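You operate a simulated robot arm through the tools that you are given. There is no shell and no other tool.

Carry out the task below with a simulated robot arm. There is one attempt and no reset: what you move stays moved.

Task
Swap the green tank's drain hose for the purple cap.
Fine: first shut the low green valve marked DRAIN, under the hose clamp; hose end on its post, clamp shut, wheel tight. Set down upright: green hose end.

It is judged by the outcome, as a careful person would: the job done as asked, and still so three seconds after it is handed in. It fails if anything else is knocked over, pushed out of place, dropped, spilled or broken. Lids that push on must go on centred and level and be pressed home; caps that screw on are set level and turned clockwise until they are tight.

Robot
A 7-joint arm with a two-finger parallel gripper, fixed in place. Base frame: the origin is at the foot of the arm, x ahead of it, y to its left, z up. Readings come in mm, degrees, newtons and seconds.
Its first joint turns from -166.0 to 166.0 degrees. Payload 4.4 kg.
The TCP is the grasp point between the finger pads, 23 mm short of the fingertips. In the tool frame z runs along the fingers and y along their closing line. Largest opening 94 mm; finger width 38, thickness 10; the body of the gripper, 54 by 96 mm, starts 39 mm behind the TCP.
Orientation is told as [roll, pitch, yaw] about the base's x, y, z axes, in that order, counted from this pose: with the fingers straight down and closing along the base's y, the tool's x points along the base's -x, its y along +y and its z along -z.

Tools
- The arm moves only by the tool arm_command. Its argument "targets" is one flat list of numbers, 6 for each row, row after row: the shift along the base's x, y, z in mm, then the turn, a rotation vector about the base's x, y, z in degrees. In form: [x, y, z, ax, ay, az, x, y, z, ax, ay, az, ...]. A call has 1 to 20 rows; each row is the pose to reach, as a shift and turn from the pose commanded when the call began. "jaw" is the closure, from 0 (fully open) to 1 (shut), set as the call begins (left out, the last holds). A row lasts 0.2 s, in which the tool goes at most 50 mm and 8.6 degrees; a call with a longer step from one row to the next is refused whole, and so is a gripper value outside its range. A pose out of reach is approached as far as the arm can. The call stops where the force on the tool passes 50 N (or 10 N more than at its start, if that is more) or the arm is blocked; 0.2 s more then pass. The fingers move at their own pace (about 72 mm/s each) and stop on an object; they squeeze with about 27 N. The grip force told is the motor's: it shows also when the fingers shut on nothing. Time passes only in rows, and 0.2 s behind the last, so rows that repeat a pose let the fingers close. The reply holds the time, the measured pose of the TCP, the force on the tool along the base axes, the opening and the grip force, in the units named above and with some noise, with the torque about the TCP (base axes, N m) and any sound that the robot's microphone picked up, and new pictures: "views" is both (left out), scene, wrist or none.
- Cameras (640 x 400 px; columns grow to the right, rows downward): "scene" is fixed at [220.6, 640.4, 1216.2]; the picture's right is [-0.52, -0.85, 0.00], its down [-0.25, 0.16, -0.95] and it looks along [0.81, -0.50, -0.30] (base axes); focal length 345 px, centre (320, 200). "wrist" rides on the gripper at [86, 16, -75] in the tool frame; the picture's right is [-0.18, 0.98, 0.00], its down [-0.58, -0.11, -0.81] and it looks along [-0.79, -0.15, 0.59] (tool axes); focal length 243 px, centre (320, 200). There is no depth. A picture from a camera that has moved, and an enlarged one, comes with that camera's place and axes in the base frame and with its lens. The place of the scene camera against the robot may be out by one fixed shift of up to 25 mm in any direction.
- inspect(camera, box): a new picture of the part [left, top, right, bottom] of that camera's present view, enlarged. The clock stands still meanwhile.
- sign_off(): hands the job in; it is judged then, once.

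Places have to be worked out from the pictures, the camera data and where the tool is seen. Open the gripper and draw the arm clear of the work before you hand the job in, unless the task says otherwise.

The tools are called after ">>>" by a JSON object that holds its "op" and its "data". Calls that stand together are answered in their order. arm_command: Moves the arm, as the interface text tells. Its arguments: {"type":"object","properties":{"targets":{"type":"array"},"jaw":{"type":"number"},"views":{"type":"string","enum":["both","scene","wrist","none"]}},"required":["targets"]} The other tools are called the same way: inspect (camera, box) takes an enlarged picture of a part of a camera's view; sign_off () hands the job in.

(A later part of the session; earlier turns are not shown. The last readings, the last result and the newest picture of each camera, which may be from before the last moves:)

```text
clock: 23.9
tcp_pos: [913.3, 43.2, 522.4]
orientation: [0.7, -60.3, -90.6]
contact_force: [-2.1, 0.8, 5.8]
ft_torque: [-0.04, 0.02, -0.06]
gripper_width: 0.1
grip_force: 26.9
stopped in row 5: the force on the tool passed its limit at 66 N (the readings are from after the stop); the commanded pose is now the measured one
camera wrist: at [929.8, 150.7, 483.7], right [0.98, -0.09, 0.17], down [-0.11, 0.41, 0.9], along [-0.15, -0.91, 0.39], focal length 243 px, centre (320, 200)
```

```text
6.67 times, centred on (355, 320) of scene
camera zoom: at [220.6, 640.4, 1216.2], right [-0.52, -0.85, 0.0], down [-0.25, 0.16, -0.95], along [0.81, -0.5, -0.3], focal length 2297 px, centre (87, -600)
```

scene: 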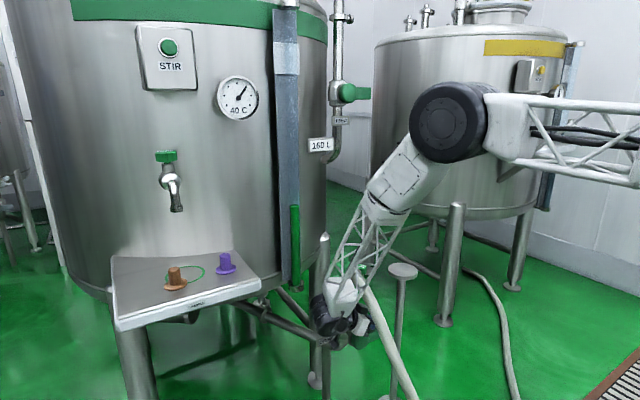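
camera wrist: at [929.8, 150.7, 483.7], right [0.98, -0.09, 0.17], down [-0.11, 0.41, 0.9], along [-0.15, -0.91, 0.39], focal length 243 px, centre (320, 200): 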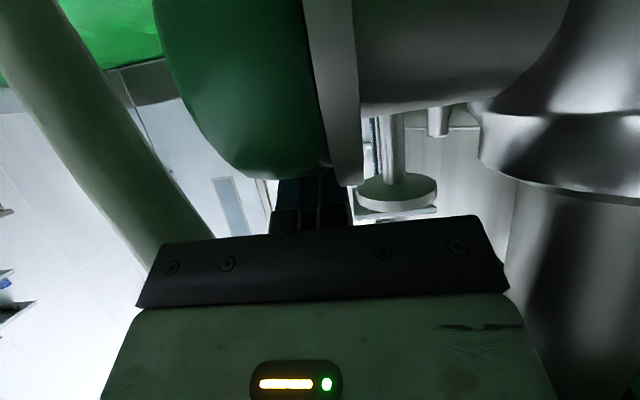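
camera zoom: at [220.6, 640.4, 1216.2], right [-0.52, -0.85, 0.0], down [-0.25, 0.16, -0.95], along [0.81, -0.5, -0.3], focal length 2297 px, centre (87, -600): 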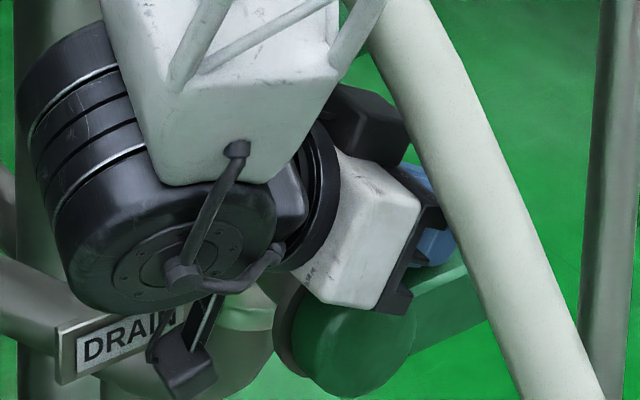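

Two presses at different points met the lever top at the same height (z≈494), so it is level and at its stop, and the label stays at 160 L. I'll retreat to the +y side and look again.

>>> {"op": "arm_command", "data": {"targets": [-1, 12, 10, 0, 0, 0, -3, 40, 25, 0, 0, 0, -15, 75, 45, 0, 0, 0, -40, 95, 70, 0, 0, 0, -60, 105, 100, 0, 0, 0], "jaw": 1, "views": "scene"}}

>>> {"op": "inspect", "data": {"camera": "scene", "box": [300, 240, 400, 360]}}

>>> {"op": "inspect", "data": {"camera": "scene", "box": [5, 165, 65, 215]}}

>>> {"op": "inspect", "data": {"camera": "scene", "box": [400, 200, 480, 290]}}

```text
clock: 25.1
tcp_pos: [853.2, 149.0, 619.1]
orientation: [0.5, -60.3, -90.5]
contact_force: [0.1, -0.6, 0.2]
ft_torque: [-0.02, 0.0, 0.01]
gripper_width: 0.3
grip_force: 27.1
```

scene: 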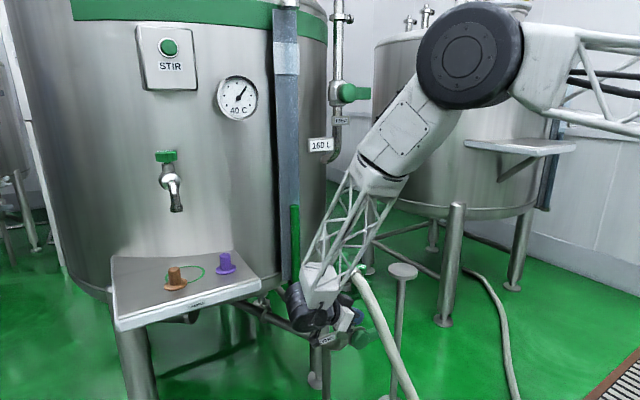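

```text
3.33 times, centred on (350, 300) of scene
camera zoom: at [220.6, 640.4, 1216.2], right [-0.52, -0.85, 0.0], down [-0.25, 0.16, -0.95], along [0.81, -0.5, -0.3], focal length 1149 px, centre (220, -133)
```

zoom: 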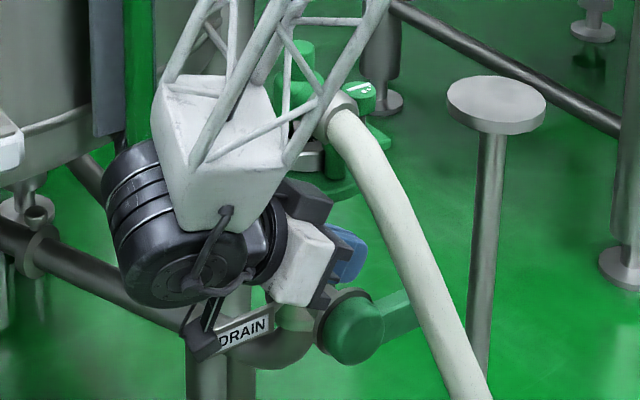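

```text
8.00 times, centred on (35, 190) of scene
camera zoom: at [220.6, 640.4, 1216.2], right [-0.52, -0.85, 0.0], down [-0.25, 0.16, -0.95], along [0.81, -0.5, -0.3], focal length 2757 px, centre (2600, 280)
```

zoom: 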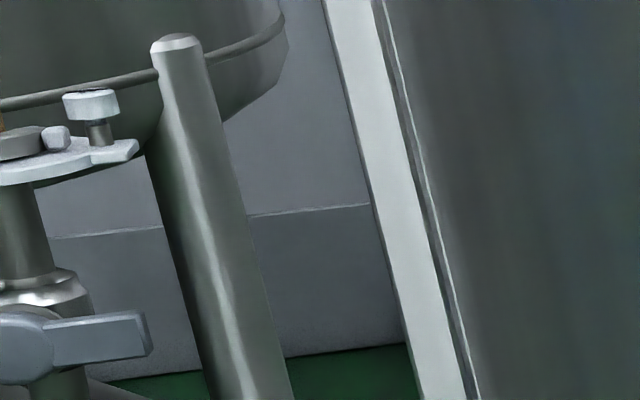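

```text
4.44 times, centred on (440, 245) of scene
camera zoom: at [220.6, 640.4, 1216.2], right [-0.52, -0.85, 0.0], down [-0.25, 0.16, -0.95], along [0.81, -0.5, -0.3], focal length 1532 px, centre (-213, 0)
```

zoom: 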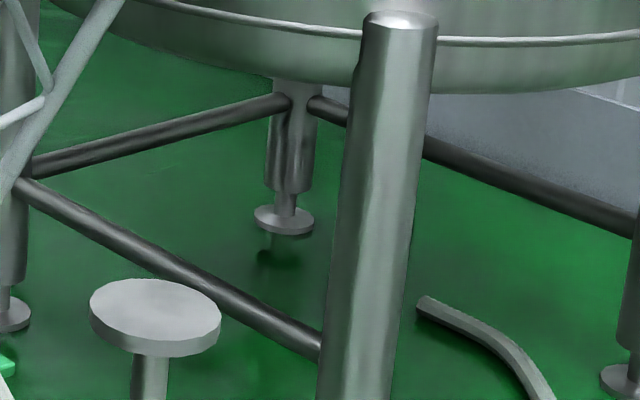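

The DRAIN lever is now horizontal, pointing -y, matching the neighbouring closed valve. I'll zoom on the neighbour's capped outlet to learn how the clamp looks when shut.

>>> {"op": "inspect", "data": {"camera": "scene", "box": [0, 165, 40, 200]}}

>>> {"op": "inspect", "data": {"camera": "wrist", "box": [380, 60, 640, 300]}}

```text
11.43 times, centred on (20, 182) of scene
camera zoom: at [220.6, 640.4, 1216.2], right [-0.52, -0.85, 0.0], down [-0.25, 0.16, -0.95], along [0.81, -0.5, -0.3], focal length 3938 px, centre (3749, 400)
```

zoom: 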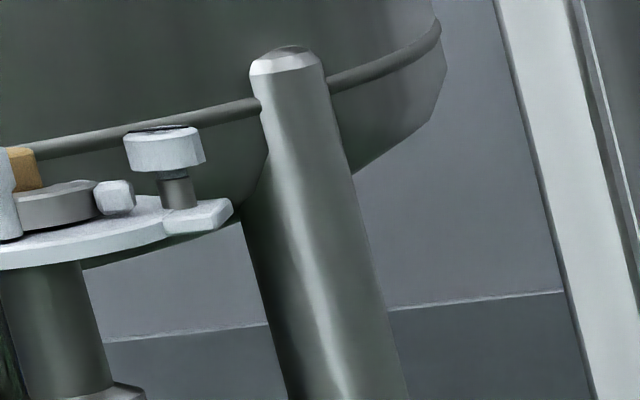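

```text
1.67 times, centred on (510, 180) of wrist
camera zoom: at [869.6, 256.1, 582.5], right [0.98, -0.09, 0.16], down [-0.11, 0.41, 0.9], along [-0.15, -0.91, 0.39], focal length 404 px, centre (3, 233)
```

zoom: 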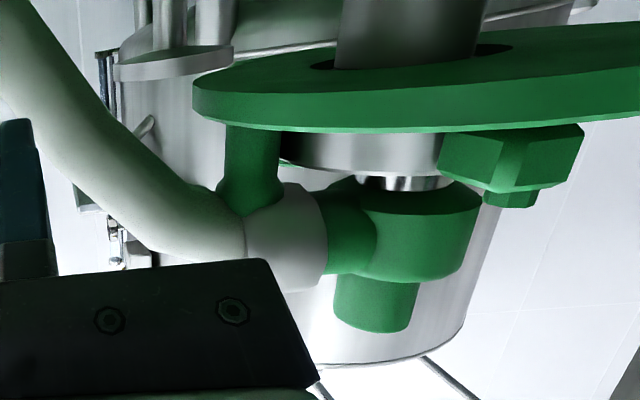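

The hinge pin appears to be at lug B (994, 129), the free end at lug A (983, 33), and the upright handle at (950, 76). I'll unwind the wrist by the way I came, rising clear in front of the hose.

>>> {"op": "arm_command", "data": {"targets": [-9, 5, 17, 2.43, 0.83, 7.4, -18, 10, 34, 4.86, 1.65, 14.79, -27, 15, 51, 7.29, 2.48, 22.19, -36, 20, 68, 9.72, 3.3, 29.58, -45, 25, 85, 12.15, 4.13, 36.98, -53, 31, 101, 14.58, 4.95, 44.37], "jaw": 0, "views": "none"}}

```text
clock: 26.5
tcp_pos: [800.6, 178.7, 722.1]
orientation: [1.8, -45.1, -46.8]
contact_force: [-0.3, 0.2, 0.3]
ft_torque: [-0.02, 0.0, 0.02]
gripper_width: 94.1
grip_force: 0.0
```

No limit warnings this time. I'll now yaw back to zero while keeping the tilt, moving in front of the clamp at (800, 60, 790).

>>> {"op": "arm_command", "data": {"targets": [0, -20, 11, 0, 0, 7.8, 0, -40, 22, 0, 0, 15.6, 0, -60, 34, 0, 0, 23.4, 0, -80, 45, 0, 0, 31.2, 0, -100, 57, 0, 0, 39, 0, -119, 68, 0, 0, 46.8], "jaw": 0, "views": "both"}}

```text
clock: 27.9
tcp_pos: [800.4, 62.6, 789.4]
orientation: [1.8, -45.2, -0.2]
contact_force: [0.3, 0.0, 0.3]
ft_torque: [0.0, -0.02, 0.01]
gripper_width: 94.2
grip_force: 0.1
camera wrist: at [686.1, 75.2, 781.1], right [0.11, 0.98, 0.15], down [-0.16, -0.13, 0.98], along [0.98, -0.13, 0.14], focal length 243 px, centre (320, 200)
```

scene: 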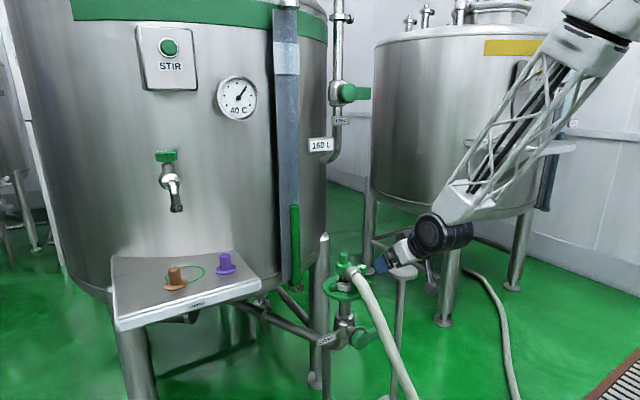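
wrist: 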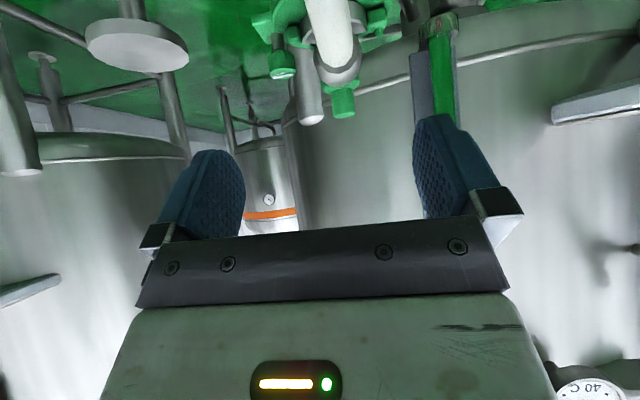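

Volume is holding at 160 L, so the valve is shut. Next I'll straighten the tool to vertical and test the reach above the wheel, keeping well above the hose-end knob.

>>> {"op": "arm_command", "data": {"targets": [25, -9, 5, 0, 7.5, 0, 50, -17, 8, 0, 15, 0, 75, -26, 10, 0, 22.5, 0, 100, -34, 10, 0, 30, 0, 125, -43, 10, 0, 37.5, 0, 150, -51, 10, 0, 45, 0], "jaw": 0, "views": "none"}}

```text
clock: 29.3
tcp_pos: [949.4, 9.9, 801.4]
orientation: [1.7, -0.2, -0.1]
contact_force: [0.2, 0.4, -0.6]
ft_torque: [-0.01, -0.01, -0.01]
gripper_width: 93.8
grip_force: 0.1
```

Tool-down works at x=949. I'll extend to the wheel's place and correct the small roll.

>>> {"op": "arm_command", "data": {"targets": [25, 0, -2, -0.9, 0, 0, 50, 0, -5, -1.7, 0, 0], "jaw": 0, "views": "both"}}

>>> {"op": "inspect", "data": {"camera": "wrist", "box": [220, 100, 460, 250]}}

```text
clock: 29.9
tcp_pos: [999.1, 9.3, 795.1]
orientation: [-0.1, -0.3, 0.0]
contact_force: [-0.6, -0.1, 0.1]
ft_torque: [-0.03, 0.02, 0.01]
gripper_width: 94.0
grip_force: 0.0
camera wrist: at [913.5, 25.3, 869.7], right [0.18, 0.98, 0.0], down [0.58, -0.11, 0.81], along [0.8, -0.15, -0.59], focal length 243 px, centre (320, 200)
```

scene: 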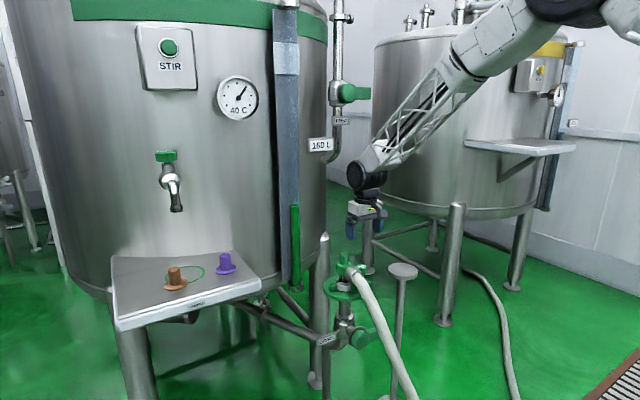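
wrist: 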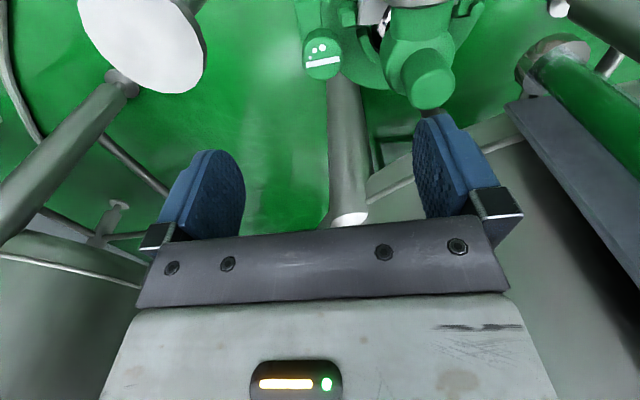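

```text
2.67 times, centred on (340, 175) of wrist
camera zoom: at [913.5, 25.3, 869.7], right [0.18, 0.98, 0.0], down [0.58, -0.11, 0.81], along [0.8, -0.15, -0.59], focal length 647 px, centre (267, 267)
```

zoom: 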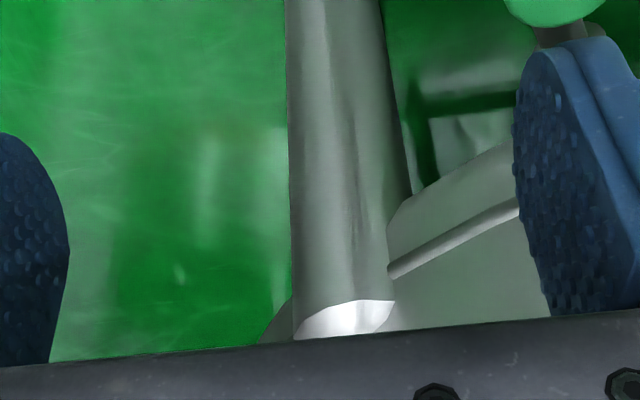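

The arm reaches over the wheel. I'll zoom on the clamp area from here to refine the wheel and hose-end positions.

>>> {"op": "inspect", "data": {"camera": "wrist", "box": [280, 0, 500, 130]}}

>>> {"op": "inspect", "data": {"camera": "scene", "box": [310, 235, 390, 355]}}

```text
2.91 times, centred on (390, 65) of wrist
camera zoom: at [913.5, 25.3, 869.7], right [0.18, 0.98, 0.0], down [0.58, -0.11, 0.81], along [0.8, -0.15, -0.59], focal length 706 px, centre (116, 593)
```

zoom: 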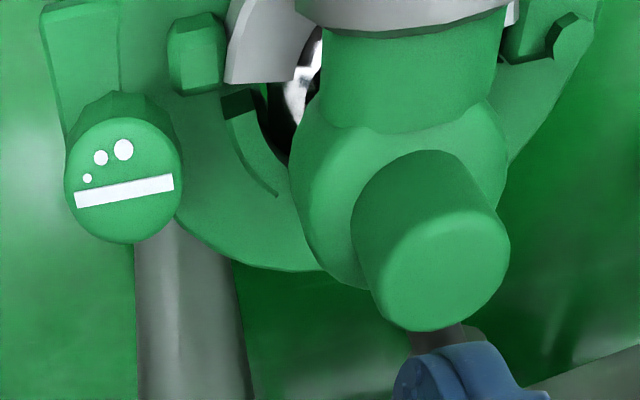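

```text
3.33 times, centred on (350, 295) of scene
camera zoom: at [220.6, 640.4, 1216.2], right [-0.52, -0.85, 0.0], down [-0.25, 0.16, -0.95], along [0.81, -0.5, -0.3], focal length 1149 px, centre (220, -117)
```

zoom: 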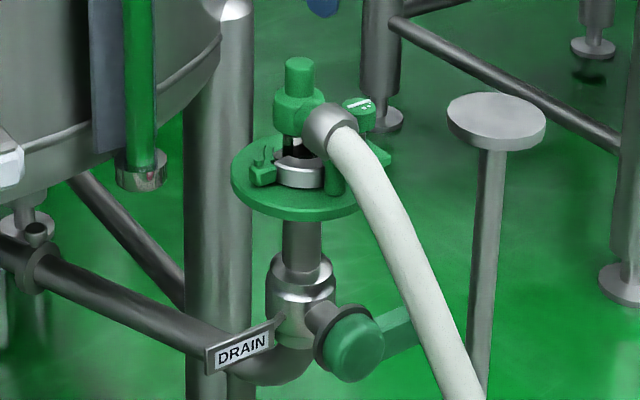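

Wheel centre is at about (1003, 11), top z≈665, diameter ≈31; hose-end knob is at (1004, 78). I'll yaw to 55° with fingers half closed and come down above the wheel.

>>> {"op": "arm_command", "data": {"targets": [1, 0, -10, 0, 0, 8, 2, 1, -20, 0, 0, 16, 3, 1, -30, 0, 0, 24, 4, 1.5, -40, 0, 0, 32, 4, 1.5, -50, 0, 0, 40, 4, 1.5, -60, 0, 0, 48, 4, 1.5, -70, 0, 0, 55], "jaw": 0.45, "views": "both"}}

>>> {"op": "inspect", "data": {"camera": "wrist", "box": [200, 60, 440, 240]}}

```text
clock: 31.5
tcp_pos: [1003.0, 10.4, 725.6]
orientation: [-0.1, -0.4, 55.1]
contact_force: [-0.3, 0.6, 0.1]
ft_torque: [0.02, 0.02, -0.02]
gripper_width: 51.5
grip_force: 0.1
camera wrist: at [941.0, -51.5, 799.5], right [-0.7, 0.71, 0.0], down [0.42, 0.41, 0.81], along [0.58, 0.57, -0.59], focal length 243 px, centre (320, 200)
```

scene: 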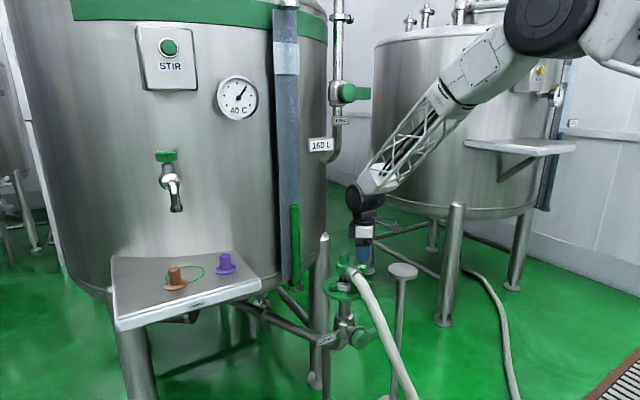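
wrist: 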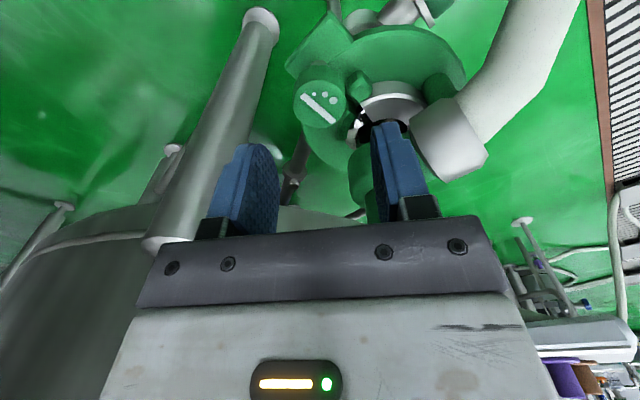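

```text
2.22 times, centred on (320, 150) of wrist
camera zoom: at [941.0, -51.5, 799.5], right [-0.7, 0.71, 0.0], down [0.42, 0.41, 0.81], along [0.58, 0.57, -0.59], focal length 539 px, centre (320, 311)
```

zoom: 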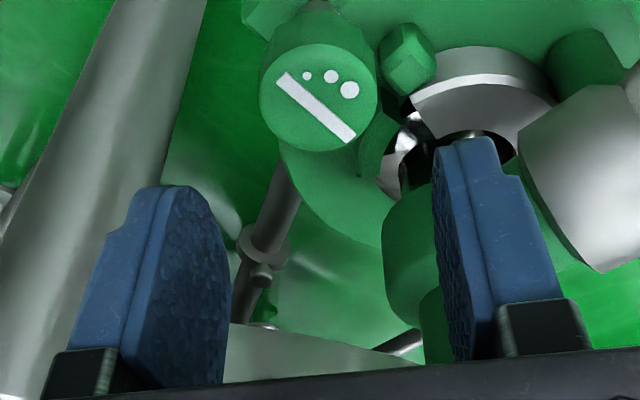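

The wheel is centred beneath the fingers. I'll lower to grip height, keeping the fingertips just above the clamp lug.

>>> {"op": "arm_command", "data": {"targets": [-0.5, -0.7, -20, 0, 0, 0, -0.5, -0.7, -40, 0, 0, 0, -0.5, -0.7, -52, 0, 0, 0, -0.5, -0.7, -58, 0, 0, 0], "jaw": 0.45, "views": "wrist"}}

>>> {"op": "inspect", "data": {"camera": "wrist", "box": [200, 60, 440, 240]}}

>>> {"op": "inspect", "data": {"camera": "scene", "box": [310, 220, 410, 320]}}

```text
clock: 32.5
tcp_pos: [1003.9, 11.0, 667.9]
orientation: [-0.1, -0.3, 54.8]
contact_force: [-0.7, -0.6, -0.3]
ft_torque: [-0.01, -0.01, 0.0]
gripper_width: 51.6
grip_force: 0.1
camera wrist: at [940.2, -51.5, 741.3], right [-0.7, 0.72, 0.0], down [0.42, 0.41, 0.81], along [0.58, 0.57, -0.59], focal length 243 px, centre (320, 200)
```

wrist: 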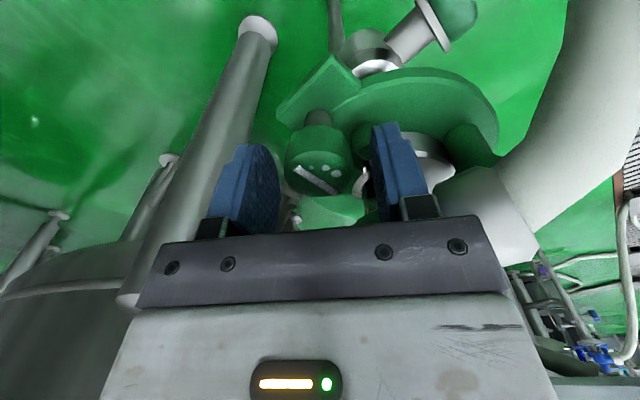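

```text
2.22 times, centred on (320, 150) of wrist
camera zoom: at [940.2, -51.5, 741.3], right [-0.7, 0.72, 0.0], down [0.42, 0.41, 0.81], along [0.58, 0.57, -0.59], focal length 539 px, centre (320, 311)
```

zoom: 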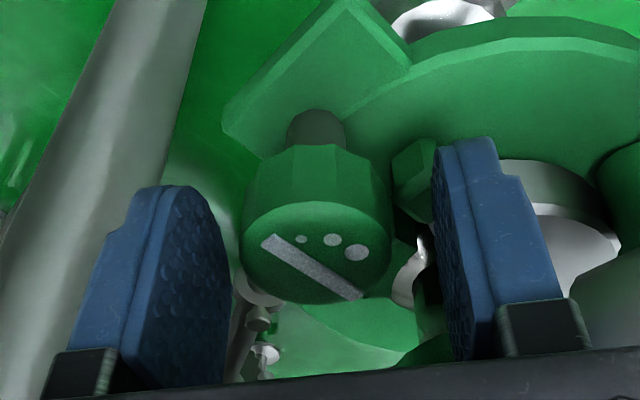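

```text
4.00 times, centred on (360, 270) of scene
camera zoom: at [220.6, 640.4, 1216.2], right [-0.52, -0.85, 0.0], down [-0.25, 0.16, -0.95], along [0.81, -0.5, -0.3], focal length 1378 px, centre (160, -80)
```

zoom: 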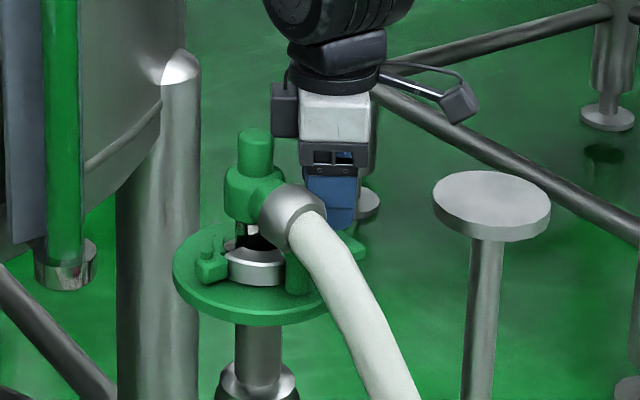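

The wheel sits between the pads. I'll close on it and check the grip.

>>> {"op": "arm_command", "data": {"targets": [-1, -1.2, -1, 0, 0, 0, -1, -1.2, -1, 0, 0, 0, -1, -1.2, -1, 0, 0, 0], "jaw": 1, "views": "wrist"}}

```text
clock: 33.3
tcp_pos: [1003.4, 9.5, 666.4]
orientation: [-0.2, -0.5, 54.9]
contact_force: [41.2, -5.3, -10.2]
ft_torque: [0.26, 0.01, -0.06]
gripper_width: 33.9
grip_force: 44.8
camera wrist: at [940.4, -52.9, 741.0], right [-0.7, 0.72, 0.0], down [0.42, 0.41, 0.81], along [0.58, 0.57, -0.59], focal length 243 px, centre (320, 200)
```

wrist: 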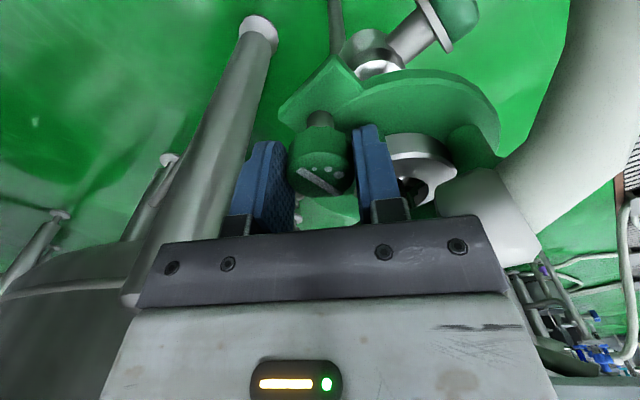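

Gripped at 33.9 mm but with a 41 N side load, so the wheel lies a little further +x. I'll ease the hand that way to relieve the load.

>>> {"op": "arm_command", "data": {"targets": [1, -0.5, 0, 0, 0, 0, 2, -1, 0, 0, 0, 0], "jaw": 1, "views": "none"}}

```text
clock: 33.9
tcp_pos: [1002.7, 9.9, 666.9]
orientation: [0.0, -0.4, 55.0]
contact_force: [-9.3, 8.1, 22.5]
ft_torque: [0.47, -0.52, 0.01]
gripper_width: 33.6
grip_force: 44.7
```

Side load is nearly gone. I'll begin turning the wheel counterclockwise (seen from above) and watch the torque.

>>> {"op": "arm_command", "data": {"targets": [-0.4, 0, 1, 0, 0, 0, -0.4, 0, 1, 0, 0, 6, -0.4, 0, 1, 0, 0, 12, -0.4, 0, 1, 0, 0, 18, -0.4, 0, 1, 0, 0, 24], "jaw": 1, "views": "wrist"}}

```text
clock: 35.1
tcp_pos: [1003.3, 9.3, 667.2]
orientation: [-0.1, -0.3, 79.0]
contact_force: [15.6, 30.7, -0.3]
ft_torque: [0.41, 0.3, 0.0]
gripper_width: 33.7
grip_force: 45.1
camera wrist: at [971.9, -73.6, 741.1], right [-0.93, 0.37, 0.0], down [0.22, 0.55, 0.81], along [0.3, 0.75, -0.59], focal length 243 px, centre (320, 200)
```

wrist: 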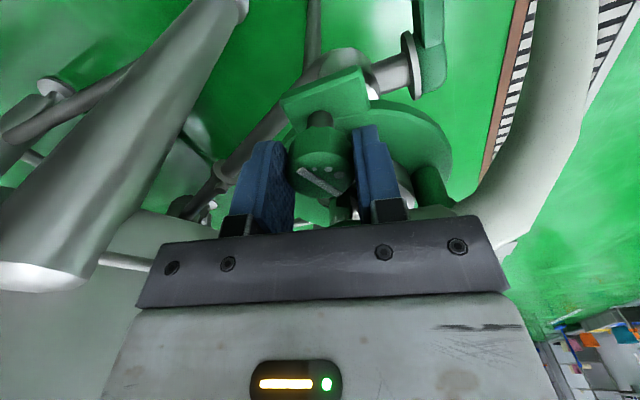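

The wheel turns with the gripper. I'll nudge the centre to relieve the side load and continue turning to about 125°.

>>> {"op": "arm_command", "data": {"targets": [0.5, 1.2, 0, 0, 0, 0, 0.5, 1.2, 0, 0, 0, 7.7, 0.5, 1.2, 0, 0, 0, 15.4, 0.5, 1.2, 0, 0, 0, 23, 0.5, 1.2, 0, 0, 0, 30.7, 0.5, 1.2, 0, 0, 0, 38.4, 0.5, 1.2, 0, 0, 0, 46], "jaw": 1, "views": "both"}}

>>> {"op": "inspect", "data": {"camera": "wrist", "box": [200, 60, 440, 240]}}

```text
clock: 36.3
tcp_pos: [1003.8, 8.5, 667.9]
orientation: [0.0, -0.2, 107.4]
contact_force: [10.4, -0.6, -9.4]
ft_torque: [-0.32, 0.1, -0.04]
gripper_width: 33.7
grip_force: 44.8
stopped in row 5: the force on the tool passed its limit at 53 N (the readings are from after the stop); the commanded pose is now the measured one
camera wrist: at [1015.6, -79.2, 741.2], right [-0.99, -0.12, 0.0], down [-0.07, 0.58, 0.81], along [-0.09, 0.8, -0.59], focal length 243 px, centre (320, 200)
```

scene: 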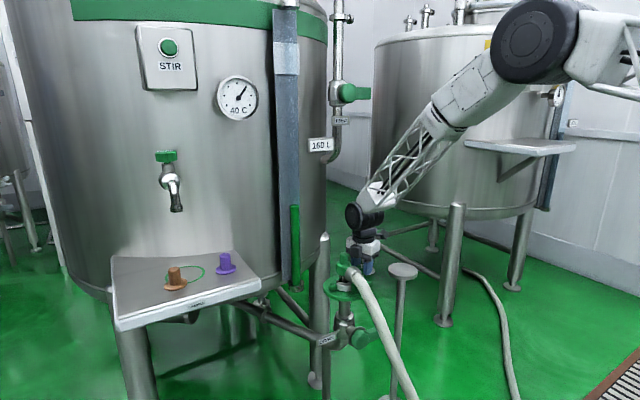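
wrist: 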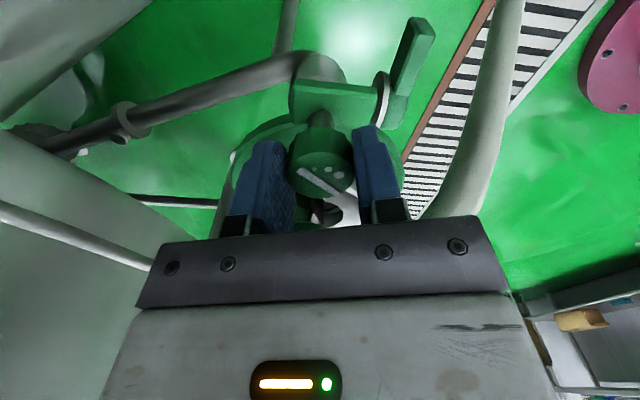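

```text
2.22 times, centred on (320, 150) of wrist
camera zoom: at [1015.6, -79.2, 741.2], right [-0.99, -0.12, 0.0], down [-0.07, 0.58, 0.81], along [-0.09, 0.8, -0.59], focal length 539 px, centre (320, 311)
```

zoom: 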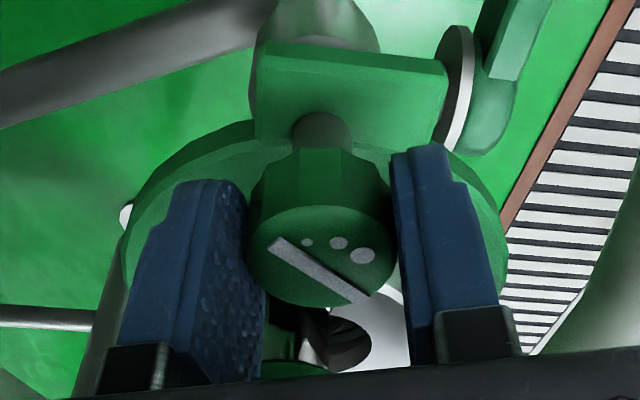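

The wheel has been turned about 52° counterclockwise. I'll release, rotate the hand back to about 52°, centre on (1003.5, 10), and grip again.

>>> {"op": "arm_command", "data": {"targets": [0, 0, 0, 0, 0, 0, 0, 0.5, 0, 0, 0, 0, -0.3, 1, 0, 0, 0, -8, -0.3, 1.5, 0, 0, 0, -16, -0.3, 1.5, 0, 0, 0, -24, -0.3, 1.5, 0, 0, 0, -32, -0.3, 1.5, 0, 0, 0, -40, -0.3, 1.5, 0, 0, 0, -48, -0.3, 1.5, 0, 0, 0, -55, -0.3, 1.5, 0, 0, 0, -55], "jaw": 0.5, "views": "wrist"}}

>>> {"op": "inspect", "data": {"camera": "wrist", "box": [200, 60, 440, 240]}}

```text
clock: 38.5
tcp_pos: [1004.8, 9.4, 667.7]
orientation: [-0.1, -0.3, 52.3]
contact_force: [-0.4, -0.3, 0.7]
ft_torque: [0.0, 0.0, 0.0]
gripper_width: 47.2
grip_force: 0.1
camera wrist: at [938.7, -48.7, 741.6], right [-0.67, 0.75, 0.0], down [0.44, 0.39, 0.81], along [0.6, 0.54, -0.59], focal length 243 px, centre (320, 200)
```

wrist: 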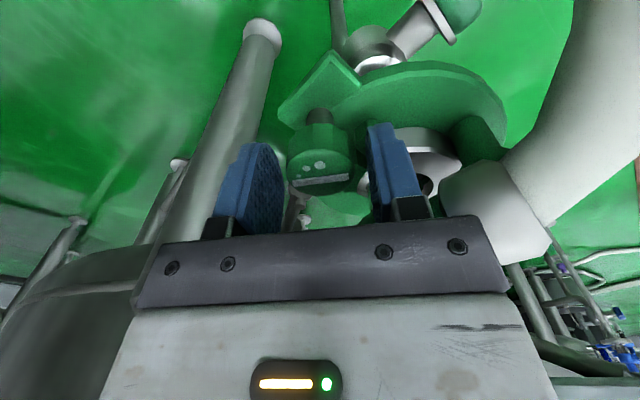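

```text
2.22 times, centred on (320, 150) of wrist
camera zoom: at [938.7, -48.7, 741.6], right [-0.67, 0.75, 0.0], down [0.44, 0.39, 0.81], along [0.6, 0.54, -0.59], focal length 539 px, centre (320, 311)
```

zoom: 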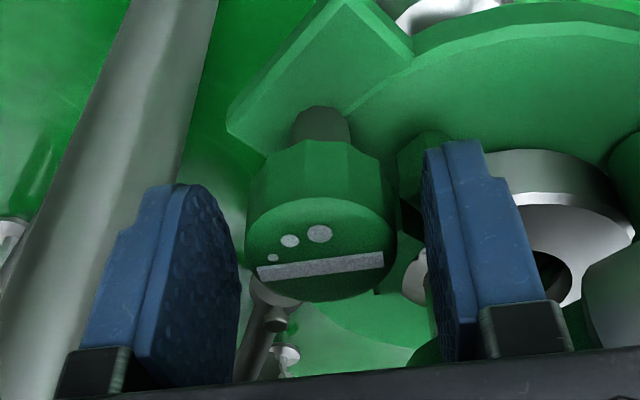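

The bar mark confirms the wheel rotated about 50°. I'll grip again with a slight recentring.

>>> {"op": "arm_command", "data": {"targets": [0.8, -0.6, 0, 0, 0, 0, 0.8, -0.6, 0, 0, 0, 0, 0.8, -0.6, 0, 0, 0, 0], "jaw": 1, "views": "none"}}

```text
clock: 39.3
tcp_pos: [1004.0, 10.9, 667.1]
orientation: [-0.1, -0.2, 52.5]
contact_force: [-31.9, 17.3, 16.5]
ft_torque: [0.35, 0.99, 0.06]
gripper_width: 33.6
grip_force: 44.8
```

There is a 36 N side load, so I'll ease back about 1.3 mm along the closing line and turn another 24°.

>>> {"op": "arm_command", "data": {"targets": [-1.0, 0.8, 0.5, 0, 0, 0, -1.0, 0.8, 0.5, 0, 0, 8, -1.0, 0.8, 0.5, 0, 0, 16, -1.0, 0.8, 0.5, 0, 0, 24], "jaw": 1, "views": "none"}}

```text
clock: 40.3
tcp_pos: [1004.1, 9.9, 667.9]
orientation: [-0.2, -0.3, 76.5]
contact_force: [17.1, 10.5, -19.6]
ft_torque: [0.22, 0.3, 0.02]
gripper_width: 34.1
grip_force: 44.8
```

Turning is smooth. I'll trim the position and continue another 40°.

>>> {"op": "arm_command", "data": {"targets": [0.6, 0.4, -0.3, 0, 0, 0, 0.6, 0.4, -0.3, 0, 0, 8, 0.6, 0.4, -0.3, 0, 0, 16, 0.8, 0, -0.3, 0, 0, 24, 0.8, -0.2, -0.3, 0, 0, 32, 0.8, -0.4, -0.3, 0, 0, 40], "jaw": 1, "views": "both"}}

>>> {"op": "inspect", "data": {"camera": "wrist", "box": [200, 60, 440, 240]}}

```text
clock: 41.7
tcp_pos: [1003.3, 10.7, 667.3]
orientation: [-0.1, -0.4, 116.5]
contact_force: [-4.3, 1.1, -10.8]
ft_torque: [-0.9, 0.19, 0.02]
gripper_width: 33.6
grip_force: 45.9
camera wrist: at [1029.0, -74.9, 741.6], right [-0.96, -0.27, 0.0], down [-0.16, 0.56, 0.81], along [-0.22, 0.78, -0.59], focal length 243 px, centre (320, 200)
```

scene: 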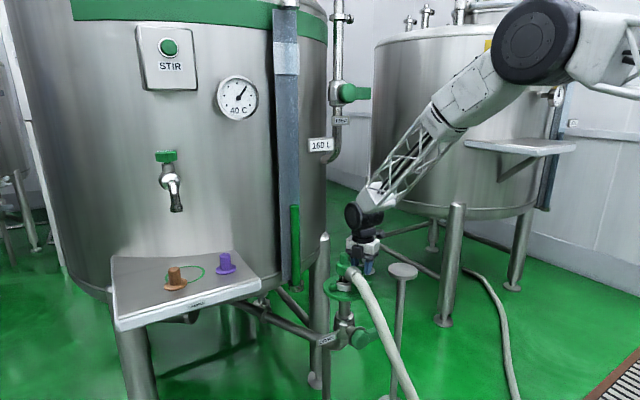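
wrist: 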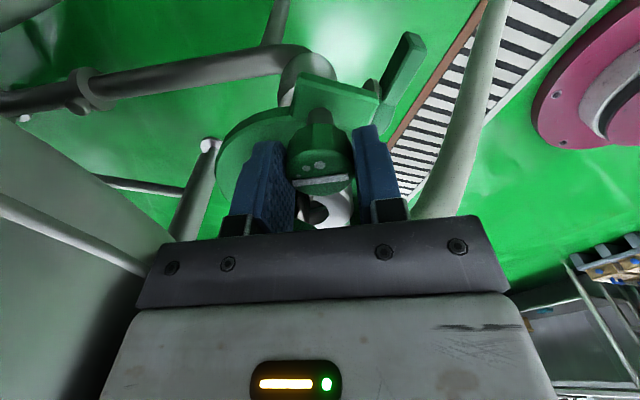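

```text
2.22 times, centred on (320, 150) of wrist
camera zoom: at [1029.0, -74.9, 741.6], right [-0.96, -0.27, 0.0], down [-0.16, 0.56, 0.81], along [-0.22, 0.78, -0.59], focal length 539 px, centre (320, 311)
```

zoom: 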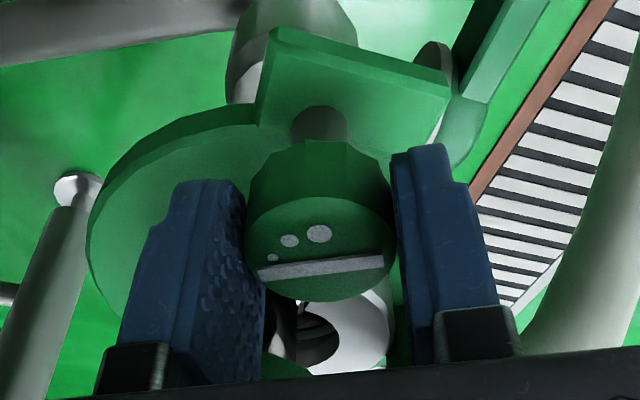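

About 116° turned so far with little resistance. I'll release and wind back for another stroke.

>>> {"op": "arm_command", "data": {"targets": [0, 0, 0, 0, 0, 0, 0, 0, 0, 0, 0, -8, 0, 0, 0, 0, 0, -16, 0, 0, 0, 0, 0, -24, 0, 0, 0, 0, 0, -32, 0, 0, 0, 0, 0, -40, 0, 0, 0, 0, 0, -48, 0, 0, 0, 0, 0, -56, 0, 0, 0, 0, 0, -64, 0, 0, 0, 0, 0, -64], "jaw": 0.5, "views": "none"}}

>>> {"op": "arm_command", "data": {"targets": [0, 0, 0, 0, 0, 0, 0, 0, 0, 0, 0, 0, 0, 0, 0, 0, 0, 0], "jaw": 1, "views": "none"}}

```text
clock: 43.9
tcp_pos: [1004.2, 11.1, 667.8]
orientation: [-0.1, -0.3, 52.5]
contact_force: [-1.0, -0.8, -0.2]
ft_torque: [-0.01, 0.03, 0.0]
gripper_width: 47.3
grip_force: 0.1
```

```text
clock: 44.7
tcp_pos: [1004.8, 11.1, 668.3]
orientation: [-0.1, -0.3, 52.5]
contact_force: [-16.4, 8.8, 8.5]
ft_torque: [0.11, 0.91, -0.06]
gripper_width: 33.2
grip_force: 45.3
```

Gripped with a small side load. I'll trim and turn a further 64°.

>>> {"op": "arm_command", "data": {"targets": [-0.5, 0.4, 0.2, 0, 0, 0, -0.5, 0.4, 0.2, 0, 0, 8, -0.4, 0.5, 0, 0, 0, 16, -0.2, 0.6, 0, 0, 0, 24, 0, 0.6, 0, 0, 0, 32, 0.1, 0.5, 0, 0, 0, 40, 0.2, 0.4, 0, 0, 0, 48, 0.2, 0.2, 0, 0, 0, 56, 0.2, 0.2, 0, 0, 0, 64], "jaw": 1, "views": "wrist"}}

>>> {"op": "inspect", "data": {"camera": "wrist", "box": [200, 60, 440, 240]}}

```text
clock: 46.7
tcp_pos: [1004.8, 9.6, 667.4]
orientation: [-0.1, -0.3, 116.5]
contact_force: [-11.4, -1.4, -4.9]
ft_torque: [-0.09, 0.55, -0.73]
gripper_width: 33.8
grip_force: 44.7
camera wrist: at [1029.3, -75.4, 741.5], right [-0.96, -0.27, 0.0], down [-0.16, 0.56, 0.81], along [-0.22, 0.78, -0.59], focal length 243 px, centre (320, 200)
```

wrist: 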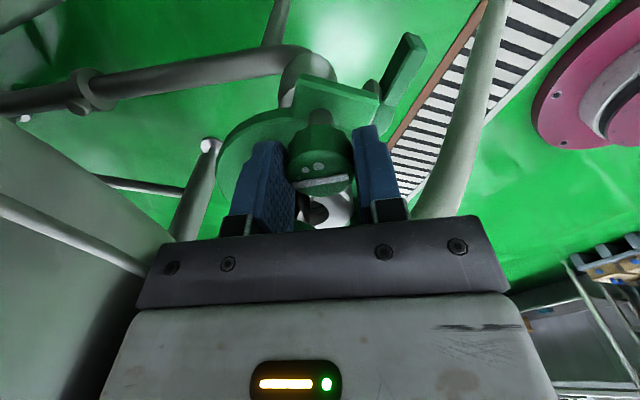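

```text
2.22 times, centred on (320, 150) of wrist
camera zoom: at [1029.3, -75.4, 741.5], right [-0.96, -0.27, 0.0], down [-0.16, 0.56, 0.81], along [-0.22, 0.78, -0.59], focal length 539 px, centre (320, 311)
```

zoom: 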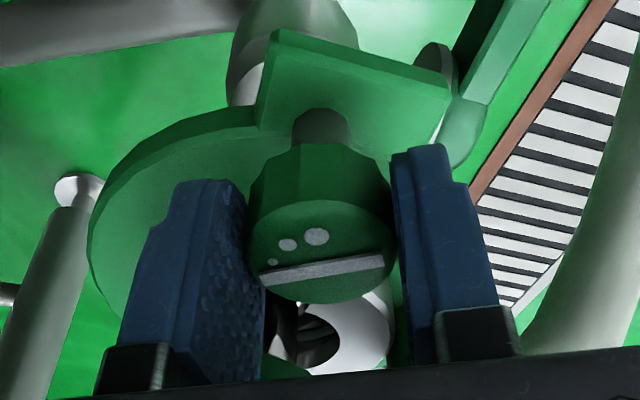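

The bar now keeps the same place in the gripper view and I read about -0.73 N m, so the wheel has reached its loose stop after roughly 120°. I'll release, lift off, and back away to study the clamp handle.

>>> {"op": "arm_command", "data": {"targets": [0, 0, 0, 0, 0, 0, 0, 0, 2, 0, 0, 0, 0, 0, 30, 0, 0, 0, 0, 0, 65, 0, 0, -8, -12, 0, 75, 0, 0, -16, -24, 0, 75, 0, 0, -24, -36, 0, 75, 0, 0, -32, -50, 0, 75, 0, 0, -40, -64, 0, 75, 0, 0, -48, -78, 0, 75, 0, 0, -56, -92, 0, 72, 0, 0, -64, -108, 0, 70, 0, 0, -71], "jaw": 0.4, "views": "wrist"}}

>>> {"op": "inspect", "data": {"camera": "wrist", "box": [220, 60, 460, 240]}}

```text
clock: 49.3
tcp_pos: [897.8, 11.6, 737.0]
orientation: [-0.1, -0.2, 45.3]
contact_force: [0.6, 0.7, -0.2]
ft_torque: [-0.02, -0.01, 0.03]
gripper_width: 56.5
grip_force: 0.1
camera wrist: at [824.6, -40.2, 811.3], right [-0.57, 0.82, 0.0], down [0.48, 0.34, 0.81], along [0.67, 0.46, -0.59], focal length 243 px, centre (320, 200)
```

wrist: 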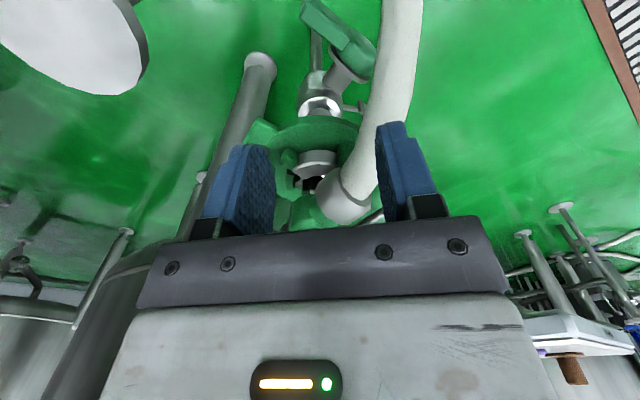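

```text
2.22 times, centred on (340, 150) of wrist
camera zoom: at [824.6, -40.2, 811.3], right [-0.57, 0.82, 0.0], down [0.48, 0.34, 0.81], along [0.67, 0.46, -0.59], focal length 539 px, centre (276, 311)
```

zoom: 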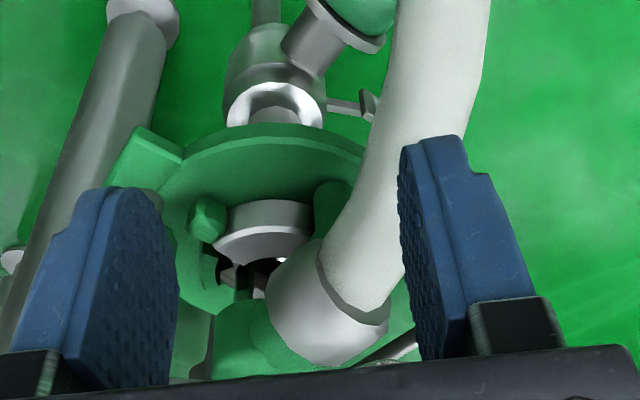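

I'll lower and tilt for a close side view of the handle from the -y side, staying off the hose.

>>> {"op": "arm_command", "data": {"targets": [-5, -2, -8, 0, 0, 6.4, -9, -4, -15, 0, 0, 12.7], "jaw": 0.4, "views": "none"}}

>>> {"op": "arm_command", "data": {"targets": [0, 0, -12, 6.1, -3.82, 0, 0, 0, -24, 12.2, -7.64, 0, 0, 0, -36, 18.3, -11.46, 0, 0, 0, -48, 24.4, -15.28, 0, 0, 0, -60, 30.5, -19.1, 0], "jaw": 0.4, "views": "wrist"}}

>>> {"op": "inspect", "data": {"camera": "wrist", "box": [240, 80, 440, 240]}}

```text
clock: 49.9
tcp_pos: [887.4, 6.0, 722.2]
orientation: [-0.2, -0.3, 58.2]
contact_force: [0.8, 0.3, 0.6]
ft_torque: [-0.01, 0.02, 0.01]
gripper_width: 56.5
grip_force: 0.1
```

```text
clock: 51.1
tcp_pos: [889.1, 6.6, 663.9]
orientation: [-0.3, -36.3, 58.2]
contact_force: [0.1, -0.9, 0.7]
ft_torque: [0.0, 0.01, -0.01]
gripper_width: 56.4
grip_force: 0.0
camera wrist: at [814.5, -81.8, 672.0], right [-0.76, 0.65, 0.1], down [0.08, -0.06, 0.99], along [0.65, 0.76, -0.01], focal length 243 px, centre (320, 200)
```

wrist: 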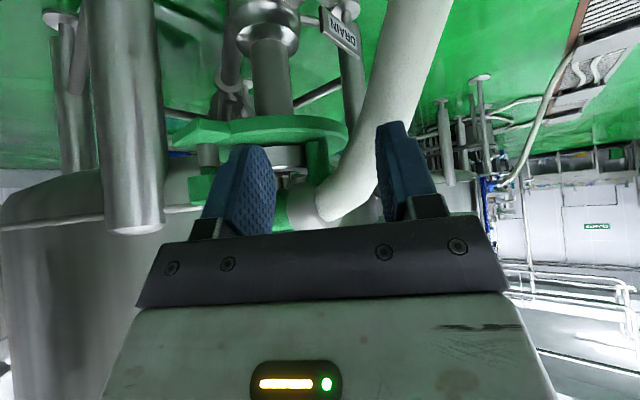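

```text
2.50 times, centred on (340, 160) of wrist
camera zoom: at [814.5, -81.8, 672.0], right [-0.76, 0.65, 0.1], down [0.08, -0.06, 0.99], along [0.65, 0.76, -0.01], focal length 606 px, centre (270, 300)
```

zoom: 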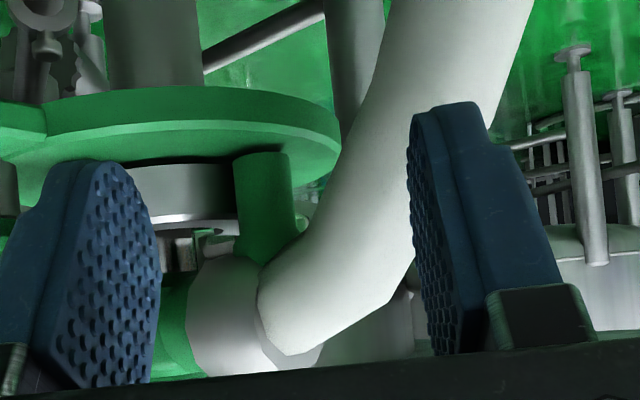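

The handle stands at about (950, 77), right under the hose, so I'll first push the clamp's free-end lug A (984, 34) outward with one finger from above. I'll rise and straighten the tool first.

>>> {"op": "arm_command", "data": {"targets": [0, -2, 20, -6.2, 3.8, 0, 0, -4, 40, -12.3, 7.65, 0, 0, -6, 60, -18.5, 11.5, 0, 0, -8, 80, -24.6, 15.3, 0, 0, -10, 100, -30.8, 19.1, 0], "jaw": 0.15, "views": "none"}}

>>> {"op": "arm_command", "data": {"targets": [17, -1, 2, 0, 0, -8.3, 34, -2, 4, 0, 0, -16.6, 51, -3, 6, 0, 0, -24.9, 68, -4, 8, 0, 0, -33.2, 85, -5, 10, 0, 0, -41.5, 102, -6, 10, 0, 0, -49.8, 120, -7, 10, 0, 0, -58.1], "jaw": 0.15, "views": "both"}}

>>> {"op": "inspect", "data": {"camera": "wrist", "box": [270, 0, 490, 130]}}

```text
clock: 52.3
tcp_pos: [888.2, -4.5, 762.9]
orientation: [-0.4, 0.1, 58.2]
contact_force: [0.0, 0.0, -0.3]
ft_torque: [-0.01, 0.0, -0.01]
gripper_width: 79.8
grip_force: 0.0
```

```text
clock: 53.9
tcp_pos: [1008.0, -11.1, 774.9]
orientation: [-0.3, 0.1, 0.0]
contact_force: [-0.4, -0.9, -0.5]
ft_torque: [0.02, 0.0, 0.02]
gripper_width: 79.7
grip_force: 0.0
camera wrist: at [922.6, 5.8, 847.4], right [0.18, 0.98, 0.0], down [0.58, -0.11, 0.81], along [0.79, -0.15, -0.59], focal length 243 px, centre (320, 200)
```

scene: 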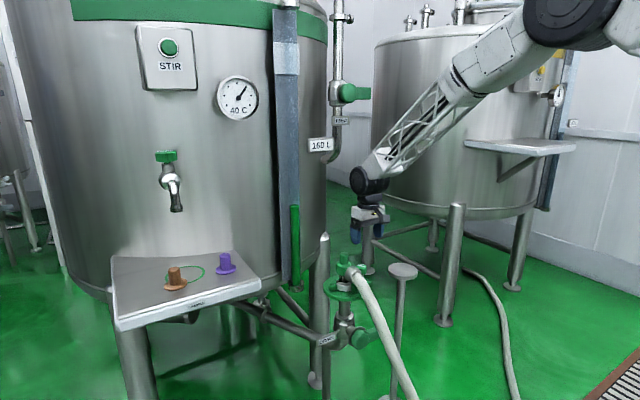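
wrist: 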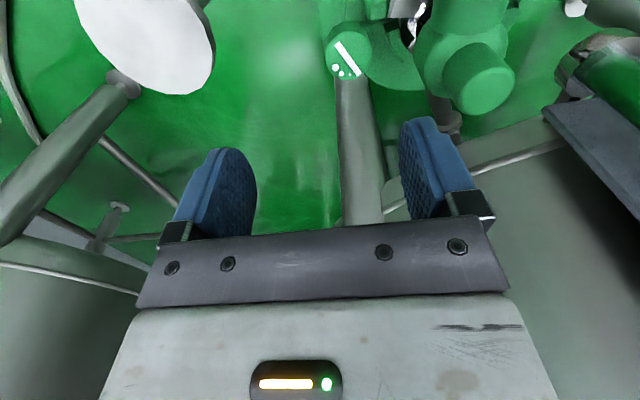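

```text
2.91 times, centred on (380, 65) of wrist
camera zoom: at [922.6, 5.8, 847.4], right [0.18, 0.98, 0.0], down [0.58, -0.11, 0.81], along [0.79, -0.15, -0.59], focal length 706 px, centre (146, 593)
```

zoom: 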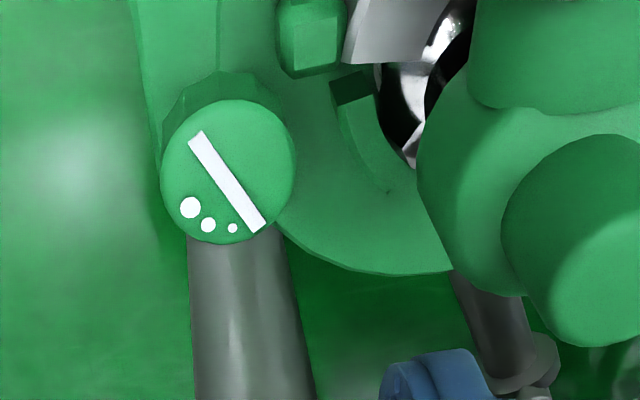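

The wheel's mark has turned about 120°, but the slot beside lug A is barely a finger wide. I'll instead push the handle from its -y side with closed fingers angled under the hose; first I'll move in front and roll the tool 60°.

>>> {"op": "arm_command", "data": {"targets": [-15, -3, 0, 7.5, 0, 0, -30, -6, 0, 15, 0, 0, -45, -9, 0, 22.5, 0, 0, -60, -12, 0, 30, 0, 0, -60, -12, -5, 37.5, 0, 0, -60, -12, -10, 45, 0, 0, -60, -12, -15, 52.5, 0, 0, -60, -12, -20, 60, 0, 0], "jaw": 1, "views": "both"}}

```text
clock: 55.7
tcp_pos: [947.4, -21.8, 753.2]
orientation: [59.8, -0.2, 0.0]
contact_force: [0.0, 0.0, 0.2]
ft_torque: [-0.01, 0.0, -0.02]
gripper_width: 0.1
grip_force: 27.1
camera wrist: at [862.0, -79.2, 804.6], right [0.18, 0.49, 0.85], down [0.58, -0.75, 0.31], along [0.79, 0.44, -0.42], focal length 243 px, centre (320, 200)
```

scene: 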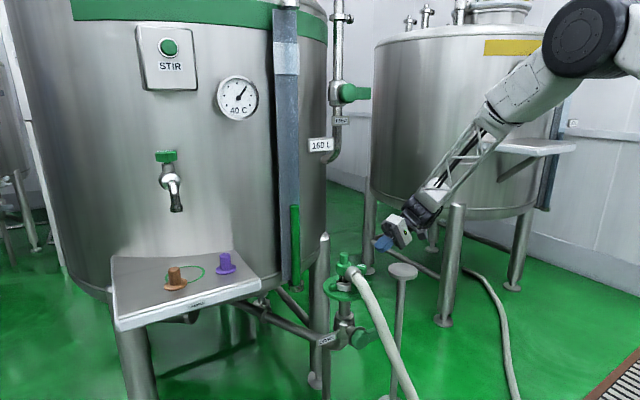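
wrist: 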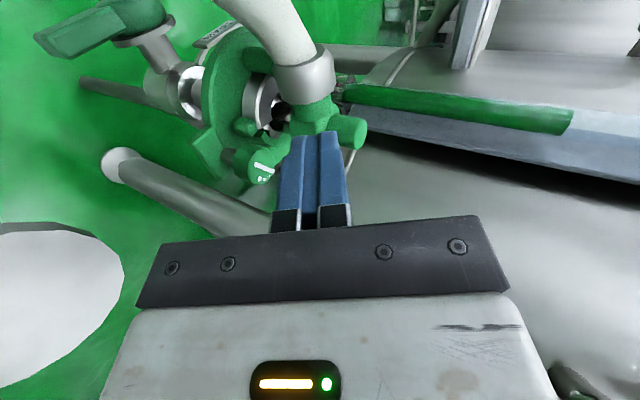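

The roll succeeded and the camera has a clear side view of the clamp. I'll zoom in before moving under the hose.

>>> {"op": "inspect", "data": {"camera": "wrist", "box": [170, 0, 390, 200]}}

```text
2.00 times, centred on (280, 100) of wrist
camera zoom: at [862.0, -79.2, 804.6], right [0.18, 0.49, 0.85], down [0.58, -0.75, 0.31], along [0.79, 0.44, -0.42], focal length 485 px, centre (400, 400)
```

zoom: 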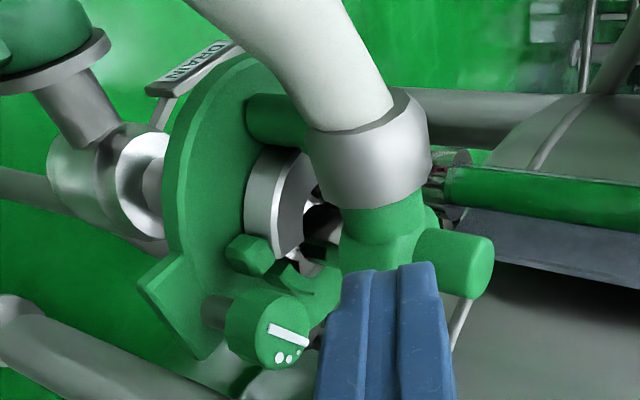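

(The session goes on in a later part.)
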